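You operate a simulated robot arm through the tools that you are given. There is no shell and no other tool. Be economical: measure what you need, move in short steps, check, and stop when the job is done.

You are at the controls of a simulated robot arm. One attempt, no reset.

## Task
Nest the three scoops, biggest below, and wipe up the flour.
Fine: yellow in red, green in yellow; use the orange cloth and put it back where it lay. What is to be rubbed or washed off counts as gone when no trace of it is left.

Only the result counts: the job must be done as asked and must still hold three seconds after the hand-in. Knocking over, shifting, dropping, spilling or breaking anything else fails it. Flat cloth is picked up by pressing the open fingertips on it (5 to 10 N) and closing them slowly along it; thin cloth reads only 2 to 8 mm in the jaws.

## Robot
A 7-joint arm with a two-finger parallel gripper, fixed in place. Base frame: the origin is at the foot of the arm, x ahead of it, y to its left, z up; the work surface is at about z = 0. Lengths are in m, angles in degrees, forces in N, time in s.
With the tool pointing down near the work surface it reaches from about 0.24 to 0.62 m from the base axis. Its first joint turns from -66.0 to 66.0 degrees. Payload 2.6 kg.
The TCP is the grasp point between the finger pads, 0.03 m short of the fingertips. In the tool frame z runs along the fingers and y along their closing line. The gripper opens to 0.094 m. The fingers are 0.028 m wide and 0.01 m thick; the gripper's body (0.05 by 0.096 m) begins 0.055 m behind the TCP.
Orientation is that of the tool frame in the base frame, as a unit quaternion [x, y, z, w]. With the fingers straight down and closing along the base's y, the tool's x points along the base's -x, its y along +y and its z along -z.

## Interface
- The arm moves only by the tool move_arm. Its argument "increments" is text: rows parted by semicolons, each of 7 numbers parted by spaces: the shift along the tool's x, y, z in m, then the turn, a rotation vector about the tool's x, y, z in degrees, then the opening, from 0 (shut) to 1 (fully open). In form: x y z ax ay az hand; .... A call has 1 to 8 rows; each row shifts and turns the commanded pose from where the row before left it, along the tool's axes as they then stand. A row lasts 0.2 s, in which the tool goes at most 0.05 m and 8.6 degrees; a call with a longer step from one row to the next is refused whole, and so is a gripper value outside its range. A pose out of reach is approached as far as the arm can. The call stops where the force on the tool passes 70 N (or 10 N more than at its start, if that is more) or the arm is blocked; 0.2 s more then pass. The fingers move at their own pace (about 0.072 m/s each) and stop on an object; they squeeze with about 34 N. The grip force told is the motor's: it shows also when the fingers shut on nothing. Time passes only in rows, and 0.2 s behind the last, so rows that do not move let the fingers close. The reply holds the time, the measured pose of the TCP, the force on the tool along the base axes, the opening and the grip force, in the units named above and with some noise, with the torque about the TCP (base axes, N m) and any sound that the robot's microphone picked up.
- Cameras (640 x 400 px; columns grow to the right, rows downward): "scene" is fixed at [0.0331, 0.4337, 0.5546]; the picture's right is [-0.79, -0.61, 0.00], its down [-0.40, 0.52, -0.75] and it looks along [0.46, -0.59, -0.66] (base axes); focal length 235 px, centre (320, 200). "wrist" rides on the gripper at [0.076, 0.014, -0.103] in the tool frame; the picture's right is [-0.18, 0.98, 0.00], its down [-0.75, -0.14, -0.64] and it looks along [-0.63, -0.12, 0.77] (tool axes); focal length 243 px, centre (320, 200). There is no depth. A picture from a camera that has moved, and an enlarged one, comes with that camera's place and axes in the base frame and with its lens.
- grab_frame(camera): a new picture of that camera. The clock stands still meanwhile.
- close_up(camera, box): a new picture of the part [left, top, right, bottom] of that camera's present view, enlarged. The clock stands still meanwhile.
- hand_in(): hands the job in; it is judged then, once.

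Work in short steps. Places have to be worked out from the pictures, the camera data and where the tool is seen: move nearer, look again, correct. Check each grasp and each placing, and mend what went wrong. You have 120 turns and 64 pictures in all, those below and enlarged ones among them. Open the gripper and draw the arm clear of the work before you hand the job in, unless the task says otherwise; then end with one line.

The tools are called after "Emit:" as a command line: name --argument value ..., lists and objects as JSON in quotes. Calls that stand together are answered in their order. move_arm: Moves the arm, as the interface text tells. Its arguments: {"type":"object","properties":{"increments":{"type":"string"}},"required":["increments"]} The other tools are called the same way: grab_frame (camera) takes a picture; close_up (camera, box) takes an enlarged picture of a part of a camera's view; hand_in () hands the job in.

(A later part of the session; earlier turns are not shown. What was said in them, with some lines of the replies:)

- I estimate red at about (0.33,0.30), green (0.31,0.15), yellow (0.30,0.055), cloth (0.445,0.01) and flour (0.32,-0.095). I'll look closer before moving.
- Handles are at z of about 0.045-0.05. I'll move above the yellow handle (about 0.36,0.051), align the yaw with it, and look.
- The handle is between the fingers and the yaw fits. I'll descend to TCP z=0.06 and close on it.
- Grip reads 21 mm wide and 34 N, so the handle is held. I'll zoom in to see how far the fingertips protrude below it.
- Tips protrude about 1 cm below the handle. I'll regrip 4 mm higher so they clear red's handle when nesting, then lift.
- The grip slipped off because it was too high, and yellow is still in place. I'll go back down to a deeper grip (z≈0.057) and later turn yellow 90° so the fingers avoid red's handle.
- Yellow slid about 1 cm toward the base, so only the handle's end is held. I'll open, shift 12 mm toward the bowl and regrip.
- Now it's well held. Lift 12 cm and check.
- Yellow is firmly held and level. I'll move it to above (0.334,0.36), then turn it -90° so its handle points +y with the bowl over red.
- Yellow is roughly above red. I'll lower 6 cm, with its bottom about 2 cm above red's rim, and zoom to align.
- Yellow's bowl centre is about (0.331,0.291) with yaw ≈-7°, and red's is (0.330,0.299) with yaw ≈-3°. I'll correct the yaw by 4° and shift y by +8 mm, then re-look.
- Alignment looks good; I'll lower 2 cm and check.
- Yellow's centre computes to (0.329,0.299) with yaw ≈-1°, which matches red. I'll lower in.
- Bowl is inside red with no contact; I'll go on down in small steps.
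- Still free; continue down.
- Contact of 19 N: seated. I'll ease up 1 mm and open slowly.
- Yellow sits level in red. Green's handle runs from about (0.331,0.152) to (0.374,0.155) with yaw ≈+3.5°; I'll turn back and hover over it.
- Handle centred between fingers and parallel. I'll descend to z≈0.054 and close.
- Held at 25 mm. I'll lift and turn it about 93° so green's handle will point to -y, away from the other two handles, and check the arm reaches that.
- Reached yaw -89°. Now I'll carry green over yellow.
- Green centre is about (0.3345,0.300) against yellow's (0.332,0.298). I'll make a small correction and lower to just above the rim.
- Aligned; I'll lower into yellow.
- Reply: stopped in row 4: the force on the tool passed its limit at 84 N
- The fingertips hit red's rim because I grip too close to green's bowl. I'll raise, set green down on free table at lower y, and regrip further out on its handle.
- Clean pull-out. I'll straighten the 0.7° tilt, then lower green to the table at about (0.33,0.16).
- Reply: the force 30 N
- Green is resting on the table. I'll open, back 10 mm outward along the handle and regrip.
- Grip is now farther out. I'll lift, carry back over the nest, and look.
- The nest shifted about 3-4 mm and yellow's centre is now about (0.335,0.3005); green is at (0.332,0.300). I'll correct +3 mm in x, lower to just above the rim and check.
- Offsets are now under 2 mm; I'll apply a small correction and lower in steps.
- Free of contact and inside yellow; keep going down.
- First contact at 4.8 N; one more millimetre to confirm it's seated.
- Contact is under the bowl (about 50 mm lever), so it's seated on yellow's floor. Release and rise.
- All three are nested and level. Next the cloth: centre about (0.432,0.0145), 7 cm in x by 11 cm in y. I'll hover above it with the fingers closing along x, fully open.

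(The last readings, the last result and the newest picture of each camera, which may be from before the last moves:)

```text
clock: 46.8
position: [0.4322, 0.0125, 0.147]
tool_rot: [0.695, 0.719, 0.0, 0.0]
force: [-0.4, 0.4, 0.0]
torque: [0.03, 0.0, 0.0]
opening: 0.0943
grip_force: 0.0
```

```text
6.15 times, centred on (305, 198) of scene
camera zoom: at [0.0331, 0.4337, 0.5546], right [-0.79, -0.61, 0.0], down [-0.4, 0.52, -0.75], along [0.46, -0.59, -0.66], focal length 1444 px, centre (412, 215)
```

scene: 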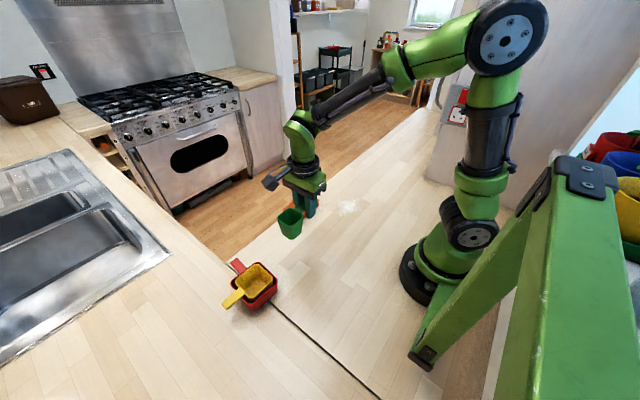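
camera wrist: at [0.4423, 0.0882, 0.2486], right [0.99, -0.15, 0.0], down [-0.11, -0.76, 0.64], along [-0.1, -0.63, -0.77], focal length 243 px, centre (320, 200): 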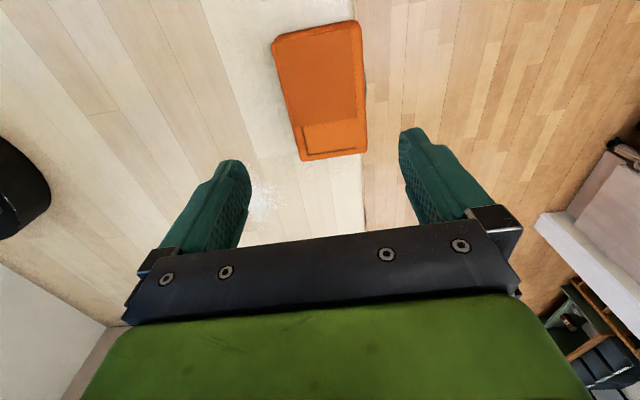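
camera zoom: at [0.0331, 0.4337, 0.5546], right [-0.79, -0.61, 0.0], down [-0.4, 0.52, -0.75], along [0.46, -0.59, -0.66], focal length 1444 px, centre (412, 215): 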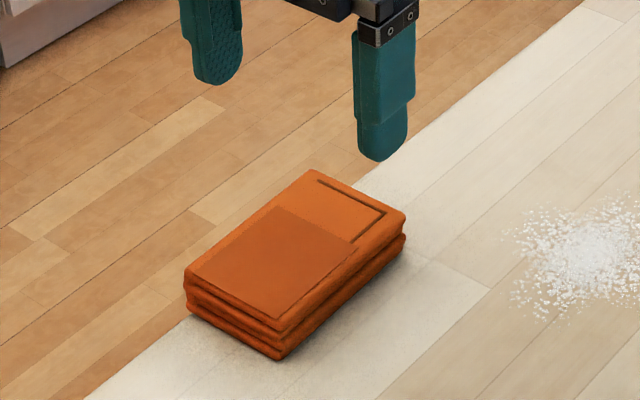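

Cloth centre is about (0.435,0.015), 7 cm wide and about 2 cm thick, folded. I'll descend astride it with tips about 8 mm above the table, then close gently on its sides.

Emit:
move_arm --increments "0.002 0.003 0.04 0 0 0 1; 0 0 0.04 0 0 0 1; 0 0 0.029 0 0 0 1; 0 0 0 0 0 0 1"

Emit:
move_arm --increments "0 0 0 0 0 0 0.85; 0 0 0 0 0 0 0.78; 0 0 0 0 0 0 0.73; 0 0 0 0 0 0 0.68; 0 0 0 0 0 0 0.63"

Emit:
close_up --camera "scene" --box '[265, 165, 345, 230]'

```text
clock: 47.8
position: [0.4328, 0.0165, 0.0332]
tool_rot: [0.695, 0.719, 0.0, 0.0]
force: [-0.6, 1.0, 0.7]
torque: [-0.02, 0.01, 0.0]
opening: 0.0939
grip_force: 0.1
```

```text
clock: 49.0
position: [0.4331, 0.0177, 0.0349]
tool_rot: [0.695, 0.719, 0.0, 0.0]
force: [-2.4, -0.6, 10.5]
torque: [0.07, 0.0, -0.1]
opening: 0.069
grip_force: 33.9
```

```text
6.15 times, centred on (305, 198) of scene
camera zoom: at [0.033, 0.4337, 0.5546], right [-0.79, -0.61, 0.0], down [-0.4, 0.52, -0.75], along [0.46, -0.59, -0.66], focal length 1444 px, centre (412, 215)
```

zoom: 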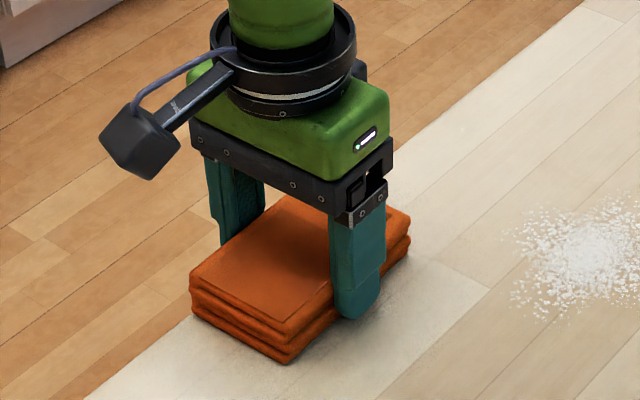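

Grip is stable at 69 mm on the folded pad. I'll lift 6 cm and check it hangs together.

Emit:
move_arm --increments "0 0 -0.01 0 0 0 0.63; 0 0 -0.025 0 0 0 0.63; 0 0 -0.025 0 0 0 0.63; 0 0 0 0 0 0 0.63"

Emit:
close_up --camera "scene" --box '[265, 155, 365, 235]'

```text
clock: 50.0
position: [0.4351, 0.017, 0.0966]
tool_rot: [0.694, 0.72, 0.001, 0.0]
force: [0.1, 0.1, -0.6]
torque: [0.0, -0.01, 0.03]
opening: 0.0687
grip_force: 34.2
```

```text
5.00 times, centred on (315, 195) of scene
camera zoom: at [0.0331, 0.4337, 0.5546], right [-0.79, -0.61, 0.0], down [-0.4, 0.52, -0.75], along [0.46, -0.59, -0.66], focal length 1173 px, centre (345, 225)
```

zoom: 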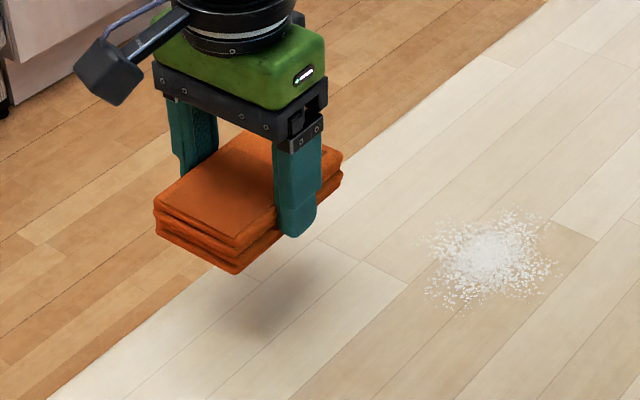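

The pad is held firmly and flat. The flour is about centre (0.319,-0.096), radius 5 cm. I'll move to (0.40,-0.096) and lower near the surface.

Emit:
move_arm --increments "-0.0373 -0.013 0 0 0 0 0.63; -0.0373 -0.013 0 0 0 0 0.63; -0.0373 -0.013 0 0 0 0 0.63; 0 0 0.03 0 0 0 0.63; 0 0 0.027 0 0 0 0.63; 0 0 0 0 0 0 0.63"

```text
clock: 51.4
position: [0.396, -0.0961, 0.0367]
tool_rot: [0.695, 0.719, 0.0, 0.0]
force: [0.5, 0.2, -0.5]
torque: [0.0, -0.01, 0.01]
opening: 0.0688
grip_force: 33.6
```

Emit:
move_arm --increments "0 0 0.0015 0 0 0 0.63; 0 0 0.001 0 0 0 0.63; 0 0 0.001 0 0 0 0.63; 0 0 0 0 0 0 0.63"

```text
clock: 52.4
position: [0.3987, -0.0972, 0.0349]
tool_rot: [0.696, 0.718, 0.001, 0.0]
force: [-9.2, 0.9, 18.8]
torque: [-0.07, 0.34, -0.14]
opening: 0.0688
grip_force: 33.9
```

Pressing at about 19 N. Sweep toward the base across the flour.

Emit:
move_arm --increments "0.0007 -0.02 0 0 0 0 0.63; 0.0007 -0.02 0 0 0 0 0.63; 0.0007 -0.02 0 0 0 0 0.63; 0.0007 -0.02 0 0 0 0 0.63; 0.0007 -0.02 0 0 0 0 0.63; 0.0007 -0.02 0 0 0 0 0.63; 0.0007 -0.02 0 0 0 0 0.63; 0 0 0 0 0 0 0.63"

Emit:
close_up --camera "scene" --box '[290, 155, 420, 255]'

```text
clock: 54.2
position: [0.2588, -0.0969, 0.0343]
tool_rot: [0.694, 0.72, 0.001, 0.0]
force: [1.4, 0.8, 2.7]
torque: [0.02, 0.03, -0.06]
opening: 0.0689
grip_force: 34.0
```

```text
4.00 times, centred on (355, 205) of scene
camera zoom: at [0.0331, 0.4337, 0.5546], right [-0.79, -0.61, 0.0], down [-0.4, 0.52, -0.75], along [0.46, -0.59, -0.66], focal length 938 px, centre (180, 180)
```

zoom: 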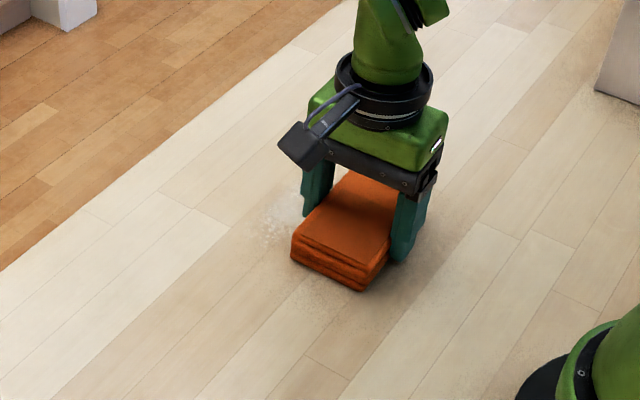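

Much is gone; pressure dropped to 3 N. I'll press 1 mm more and sweep back outward.

Emit:
move_arm --increments "0 0 0.0012 0 0 0 0.63; -0.0007 0.02 0 0 0 0 0.63; -0.0007 0.02 0 0 0 0 0.63; -0.0007 0.02 0 0 0 0 0.63; -0.0007 0.02 0 0 0 0 0.63; -0.0007 0.02 0 0 0 0 0.63; -0.0007 0.02 0 0 0 0 0.63; -0.0007 0.02 0 0 0 0 0.63"

Emit:
close_up --camera "scene" --box '[290, 155, 420, 255]'

```text
clock: 54.7
position: [0.2604, -0.0976, 0.0356]
tool_rot: [0.698, 0.716, 0.002, -0.003]
force: [-2.3, 1.4, 9.7]
torque: [-0.29, -0.19, -0.14]
opening: 0.0692
grip_force: 34.1
stopped in row 2: the force on the tool passed its limit at 79 N (the readings are from after the stop); the commanded pose is now the measured one
```

```text
4.00 times, centred on (355, 205) of scene
camera zoom: at [0.0331, 0.4337, 0.5546], right [-0.79, -0.61, 0.0], down [-0.4, 0.52, -0.75], along [0.46, -0.59, -0.66], focal length 938 px, centre (180, 180)
```

zoom: 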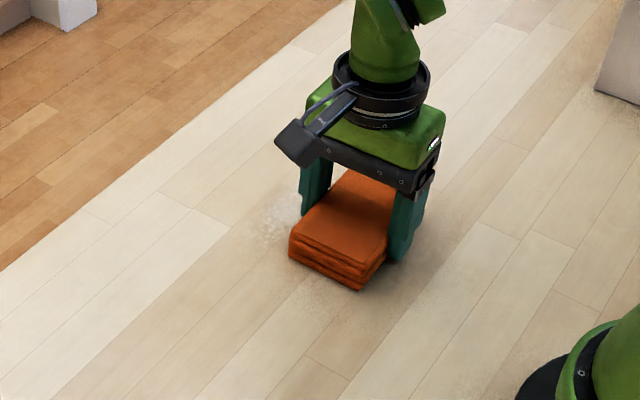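

A force spike came at the reversal. I'll straighten the slight tilt and restart gently outward with smaller steps.

Emit:
move_arm --increments "0 0 -0.0005 0 -0.4 0 0.63; 0 0.004 0 0 0 0 0.63; 0 0.008 0 0 0 0 0.63; -0.0004 0.012 0 0 0 0 0.63; -0.0004 0.015 0 0 0 0 0.63; -0.0005 0.015 0 0 0 0 0.63; -0.0005 0.015 0 0 0 0 0.63; 0 0 0 0 0 0 0.63"

```text
clock: 56.5
position: [0.3261, -0.0976, 0.0351]
tool_rot: [0.698, 0.716, -0.003, -0.001]
force: [-4.9, 0.2, 12.2]
torque: [0.28, -0.2, 0.1]
opening: 0.0686
grip_force: 33.8
```

Pressing at about 12 N, which is good. Continue outward, then back in.

Emit:
move_arm --increments "-0.0003 0.012 0 0 0 0 0.63; -0.0005 0.015 0 0 0 0 0.63; -0.0005 0.015 0 0 0 0 0.63; -0.0005 0.015 0 0 0 0 0.63; -0.0003 0.012 0 0 0 0 0.63; 0 0 0 0 0 0 0.63"

Emit:
close_up --camera "scene" --box '[290, 155, 420, 255]'

```text
clock: 57.9
position: [0.3987, -0.097, 0.0342]
tool_rot: [0.699, 0.715, -0.002, -0.001]
force: [-7.9, 0.5, 20.0]
torque: [-0.02, -0.1, 0.01]
opening: 0.069
grip_force: 33.8
```

```text
4.00 times, centred on (355, 205) of scene
camera zoom: at [0.033, 0.4337, 0.5546], right [-0.79, -0.61, 0.0], down [-0.4, 0.52, -0.75], along [0.46, -0.59, -0.66], focal length 938 px, centre (180, 180)
```

zoom: 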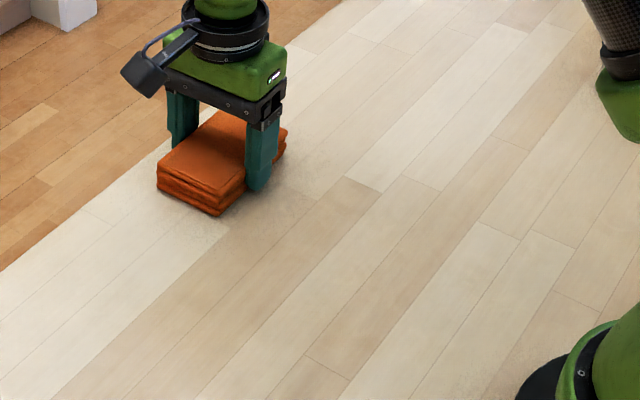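

No flour visible now. For safety I'll run another pass shifted to y≈-0.115 inward.

Emit:
move_arm --increments "-0.008 0 0 0 0 0 0.63; -0.01 -0.005 0 0 0 0 0.63; 0.0003 -0.015 0 0 0 0 0.63; 0.0005 -0.02 0 0 0 0 0.63; 0.0005 -0.02 0 0 0 0 0.63; 0.0005 -0.02 0.0003 0 0 0 0.63; 0.0005 -0.02 0.0003 0 0 0 0.63; 0.0005 -0.02 0.0004 0 0 0 0.63"

Emit:
move_arm --increments "0.0003 -0.012 0 0 0 0 0.63; 0 0 0 0 0 0 0.63; 0.006 0 0 0 0 0 0.63; 0.01 0 0 0 0 0 0.63; 0.012 0 0 0 0 0 0.63; 0.01 0 0 0 0 0 0.63; 0 0 0 0 0 0 0.63"

```text
clock: 59.7
position: [0.2806, -0.1162, 0.0337]
tool_rot: [0.697, 0.717, -0.001, 0.002]
force: [12.9, 1.1, 22.7]
torque: [0.21, 0.11, -0.09]
opening: 0.0688
grip_force: 34.1
```

```text
clock: 61.3
position: [0.2678, -0.0794, 0.0333]
tool_rot: [0.698, 0.716, -0.001, 0.001]
force: [4.5, -17.6, 32.6]
torque: [-0.58, -0.21, -0.05]
opening: 0.0688
grip_force: 34.4
```

Now back outward at y≈-0.079, easing the 33 N pressure slightly.

Emit:
move_arm --increments "0 0 -0.001 0 0 0 0.63; 0 0.005 0 0 0 0 0.63; -0.0003 0.01 0 0 0 0 0.63; -0.0005 0.015 0 0 0 0 0.63; -0.0005 0.02 0 0 0 0 0.63; -0.0005 0.02 0 0 0 0 0.63; -0.0005 0.02 0 0 0 0 0.63; -0.0005 0.02 0 0 0 0 0.63"

Emit:
move_arm --increments "-0.0005 0.015 0 0 0 0 0.63; 0 0 -0.005 0 0 0 0.63; 0 0 -0.04 0 0 0 0.63; 0 0 -0.02 0 0 0 0.63; 0 0 0 0 0 0 0.63"

Emit:
close_up --camera "scene" --box '[310, 175, 390, 235]'

Emit:
close_up --camera "scene" --box '[270, 150, 400, 250]'

```text
clock: 62.0
position: [0.268, -0.0771, 0.0342]
tool_rot: [0.702, 0.712, -0.003, -0.006]
force: [-5.8, 1.9, 17.6]
torque: [-0.31, -0.41, -0.07]
opening: 0.0688
grip_force: 34.6
stopped in row 3: the force on the tool passed its limit at 87 N (the readings are from after the stop); the commanded pose is now the measured one
```

```text
clock: 63.2
position: [0.2825, -0.0789, 0.1013]
tool_rot: [0.702, 0.712, -0.004, -0.006]
force: [0.6, -0.1, -0.8]
torque: [0.02, -0.01, 0.01]
opening: 0.069
grip_force: 34.2
```

```text
6.67 times, centred on (350, 205) of scene
camera zoom: at [0.0331, 0.4337, 0.5546], right [-0.79, -0.61, 0.0], down [-0.4, 0.52, -0.75], along [0.46, -0.59, -0.66], focal length 1564 px, centre (120, 167)
```

zoom: 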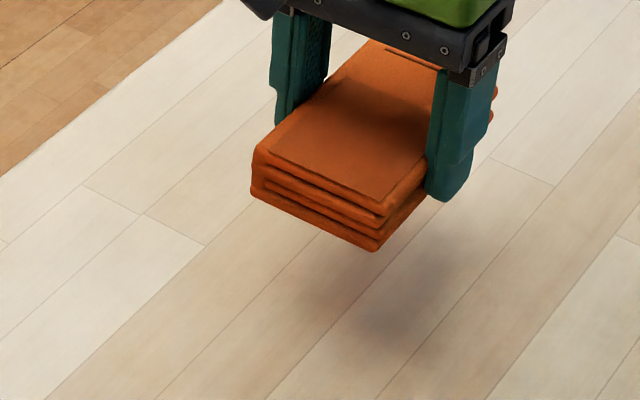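

```text
4.00 times, centred on (335, 200) of scene
camera zoom: at [0.0331, 0.4337, 0.5546], right [-0.79, -0.61, 0.0], down [-0.4, 0.52, -0.75], along [0.46, -0.59, -0.66], focal length 938 px, centre (260, 200)
```

zoom: 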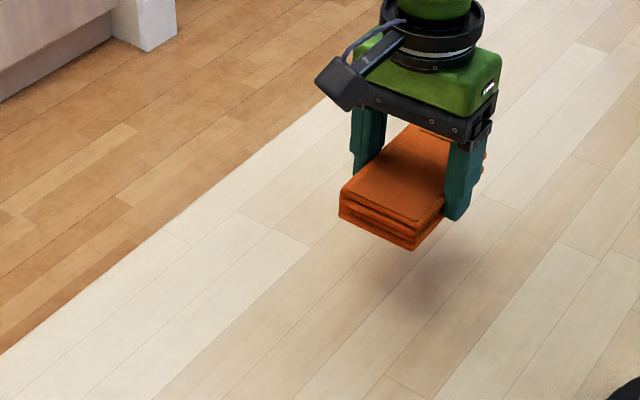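

The counter looks clean. I'll restore the tool's orientation, carry the cloth back above its original spot (TCP 0.437,0.016), and view.

Emit:
move_arm --increments "0 0 0 -0.81 -0.15 -1.15 0.63; 0.0224 0.0397 0 0 0 0 0.63; 0.0224 0.0397 0 0 0 0 0.63; 0.0224 0.0397 0 0 0 0 0.63; 0.0223 0.0396 0 0 0 0 0.63; 0 0 0.03 0 0 0 0.63; 0 0 0.015 0 0 0 0.63; 0 0 0 0 0 0 0.63"

Emit:
close_up --camera "scene" --box '[265, 165, 345, 230]'

```text
clock: 65.0
position: [0.4399, 0.0178, 0.0559]
tool_rot: [0.695, 0.719, 0.001, 0.0]
force: [0.4, -0.4, -0.7]
torque: [0.0, -0.01, 0.02]
opening: 0.0688
grip_force: 33.8
```

```text
6.15 times, centred on (305, 198) of scene
camera zoom: at [0.0331, 0.4337, 0.5546], right [-0.79, -0.61, 0.0], down [-0.4, 0.52, -0.75], along [0.46, -0.59, -0.66], focal length 1444 px, centre (412, 215)
```

zoom: 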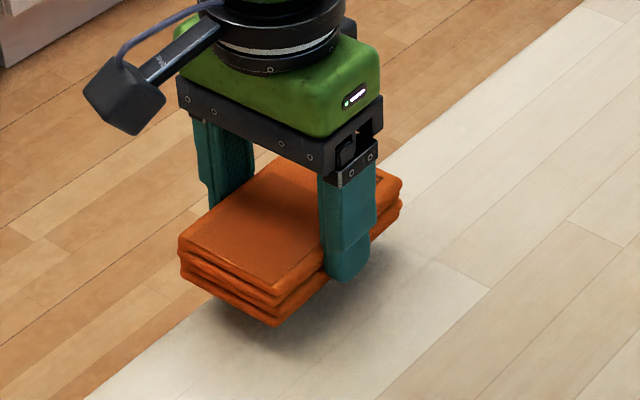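

It's within about 2 mm of the original outline. I'll nudge -1.5 mm in x and lower to contact.

Emit:
move_arm --increments "0 -0.0015 0.01 0 0 0 0.63; 0 0 0.006 0 0 0 0.63; 0 0 0.002 0 0 0 0.63; 0 0 0.001 0 0 0 0.63; 0 0 0 0 0 0 0.63"

```text
clock: 66.2
position: [0.4384, 0.0159, 0.0366]
tool_rot: [0.695, 0.719, 0.001, 0.0]
force: [-0.1, -0.8, -0.3]
torque: [0.01, -0.01, -0.01]
opening: 0.0688
grip_force: 34.1
```

Emit:
move_arm --increments "0 0 0.001 0 0 0 0.63; 0 0 0.0007 0 0 0 0.63; 0 0 0 0 0 0 0.63"

Emit:
close_up --camera "scene" --box '[265, 165, 345, 230]'

```text
clock: 67.0
position: [0.439, 0.0175, 0.0354]
tool_rot: [0.695, 0.719, 0.002, 0.001]
force: [-4.5, -2.9, 21.3]
torque: [0.02, 0.66, 0.09]
opening: 0.0687
grip_force: 34.0
```

```text
6.15 times, centred on (305, 198) of scene
camera zoom: at [0.033, 0.4337, 0.5546], right [-0.79, -0.61, 0.0], down [-0.4, 0.52, -0.75], along [0.46, -0.59, -0.66], focal length 1444 px, centre (412, 215)
```

zoom: 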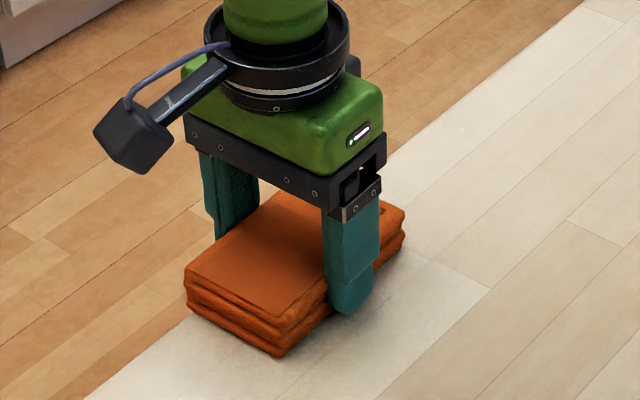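

The outline matches the original within about 1 mm. Ease up, open fully, rise and retreat.

Emit:
move_arm --increments "0 0 -0.0005 0 0 0 0.63; 0 0 0 0 0 0 0.8; 0 0 0 0 0 0 1; 0 0 0 0 0 0 1; 0 0 -0.03 0 0 0 1; 0 0 -0.05 0 0 0 1; 0 0 -0.05 0 0 0 1; 0 0 -0.05 0 0 0 1"

Emit:
grab_frame --camera "scene"

Emit:
close_up --camera "scene" --box '[265, 165, 345, 230]'

Emit:
close_up --camera "scene" --box '[310, 175, 390, 235]'

```text
clock: 68.8
position: [0.4364, 0.0194, 0.2176]
tool_rot: [0.695, 0.719, 0.001, -0.001]
force: [-1.2, 0.5, 0.2]
torque: [0.0, -0.02, -0.01]
opening: 0.0942
grip_force: 0.1
```

```text
15 pictures are left
```

scene: 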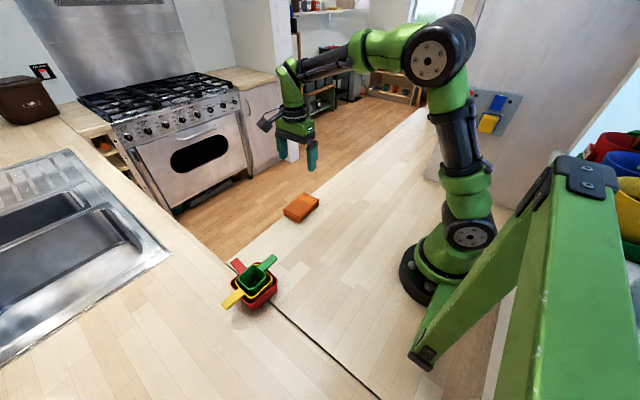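

```text
6.15 times, centred on (305, 198) of scene
camera zoom: at [0.0331, 0.4337, 0.5546], right [-0.79, -0.61, 0.0], down [-0.4, 0.52, -0.75], along [0.46, -0.59, -0.66], focal length 1444 px, centre (412, 215)
```

zoom: 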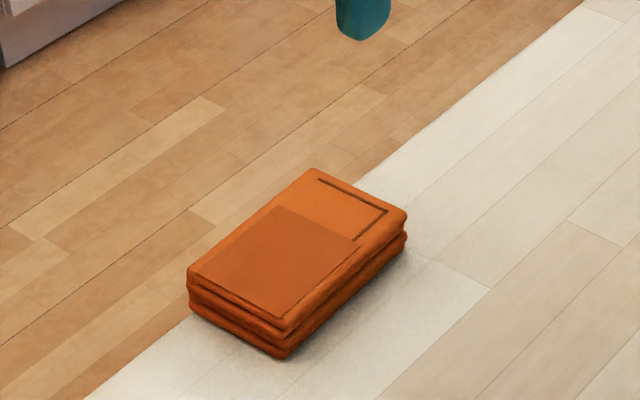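

```text
6.67 times, centred on (350, 205) of scene
camera zoom: at [0.0331, 0.4337, 0.5546], right [-0.79, -0.61, 0.0], down [-0.4, 0.52, -0.75], along [0.46, -0.59, -0.66], focal length 1564 px, centre (120, 167)
```

zoom: 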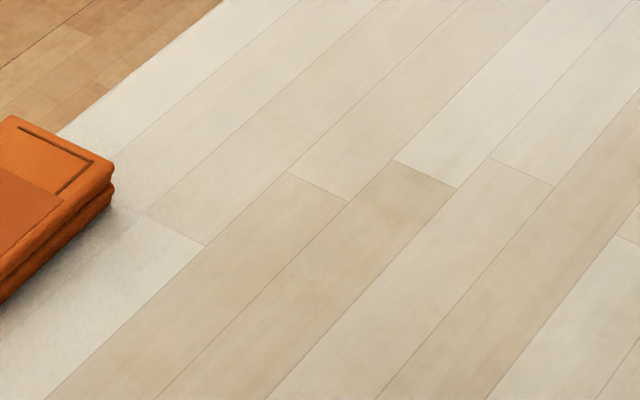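

The flour is gone in this view and the cloth is back in place. I'll take one closer wrist look at the wiped spot while drawing the arm away.

Emit:
move_arm --increments "-0.034 -0.03 -0.01 0 0 0 1; -0.034 -0.03 -0.01 0 0 0 1; -0.034 -0.03 -0.01 0 0 0 1; -0.034 -0.03 -0.01 0 0 0 1; 0 0 0 0 0 0 1"

Emit:
close_up --camera "wrist" --box '[200, 0, 440, 150]'

Emit:
close_up --camera "scene" --box '[215, 235, 295, 320]'

```text
clock: 70.0
position: [0.3202, -0.1231, 0.2522]
tool_rot: [0.695, 0.719, 0.0, 0.0]
force: [-0.6, 0.0, -0.7]
torque: [0.02, 0.02, -0.03]
opening: 0.0939
grip_force: 0.0
```

```text
2.67 times, centred on (320, 75) of wrist
camera zoom: at [0.3312, -0.0474, 0.3545], right [0.99, -0.15, 0.0], down [-0.12, -0.76, 0.64], along [-0.1, -0.63, -0.77], focal length 647 px, centre (320, 533)
```

zoom: 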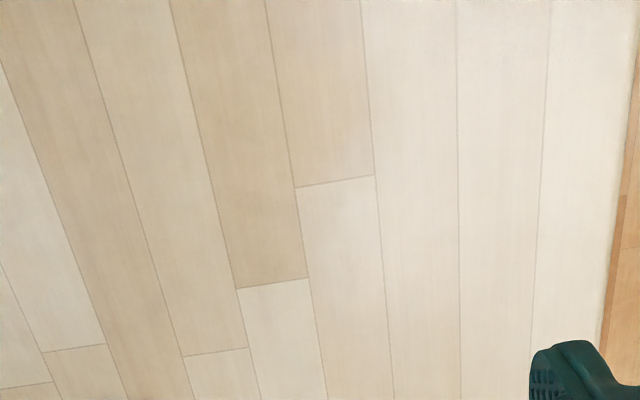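

```text
4.71 times, centred on (255, 278) of scene
camera zoom: at [0.0331, 0.4337, 0.5546], right [-0.79, -0.61, 0.0], down [-0.4, 0.52, -0.75], along [0.46, -0.59, -0.66], focal length 1104 px, centre (626, -165)
```

zoom: 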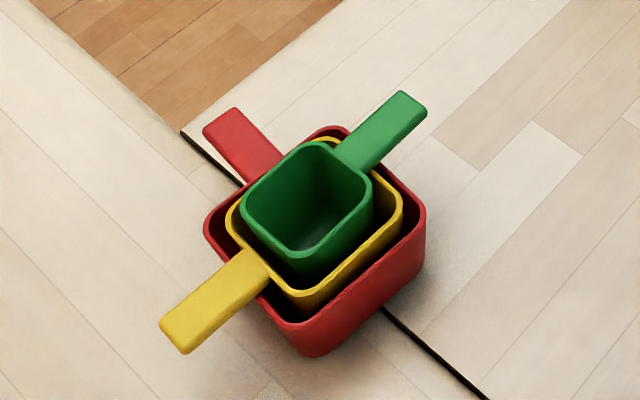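

The counter is spotless, the scoops are nested and stable, the cloth is back, and the gripper is open and clear. Handing in.

Emit:
hand_in

```text
The job is handed in.
```

I nested the scoops (yellow in red, green in yellow), wiped up the flour with no trace visible in the last pictures, and put the orange cloth back within about 1–2 mm of where it lay; the job is handed in.
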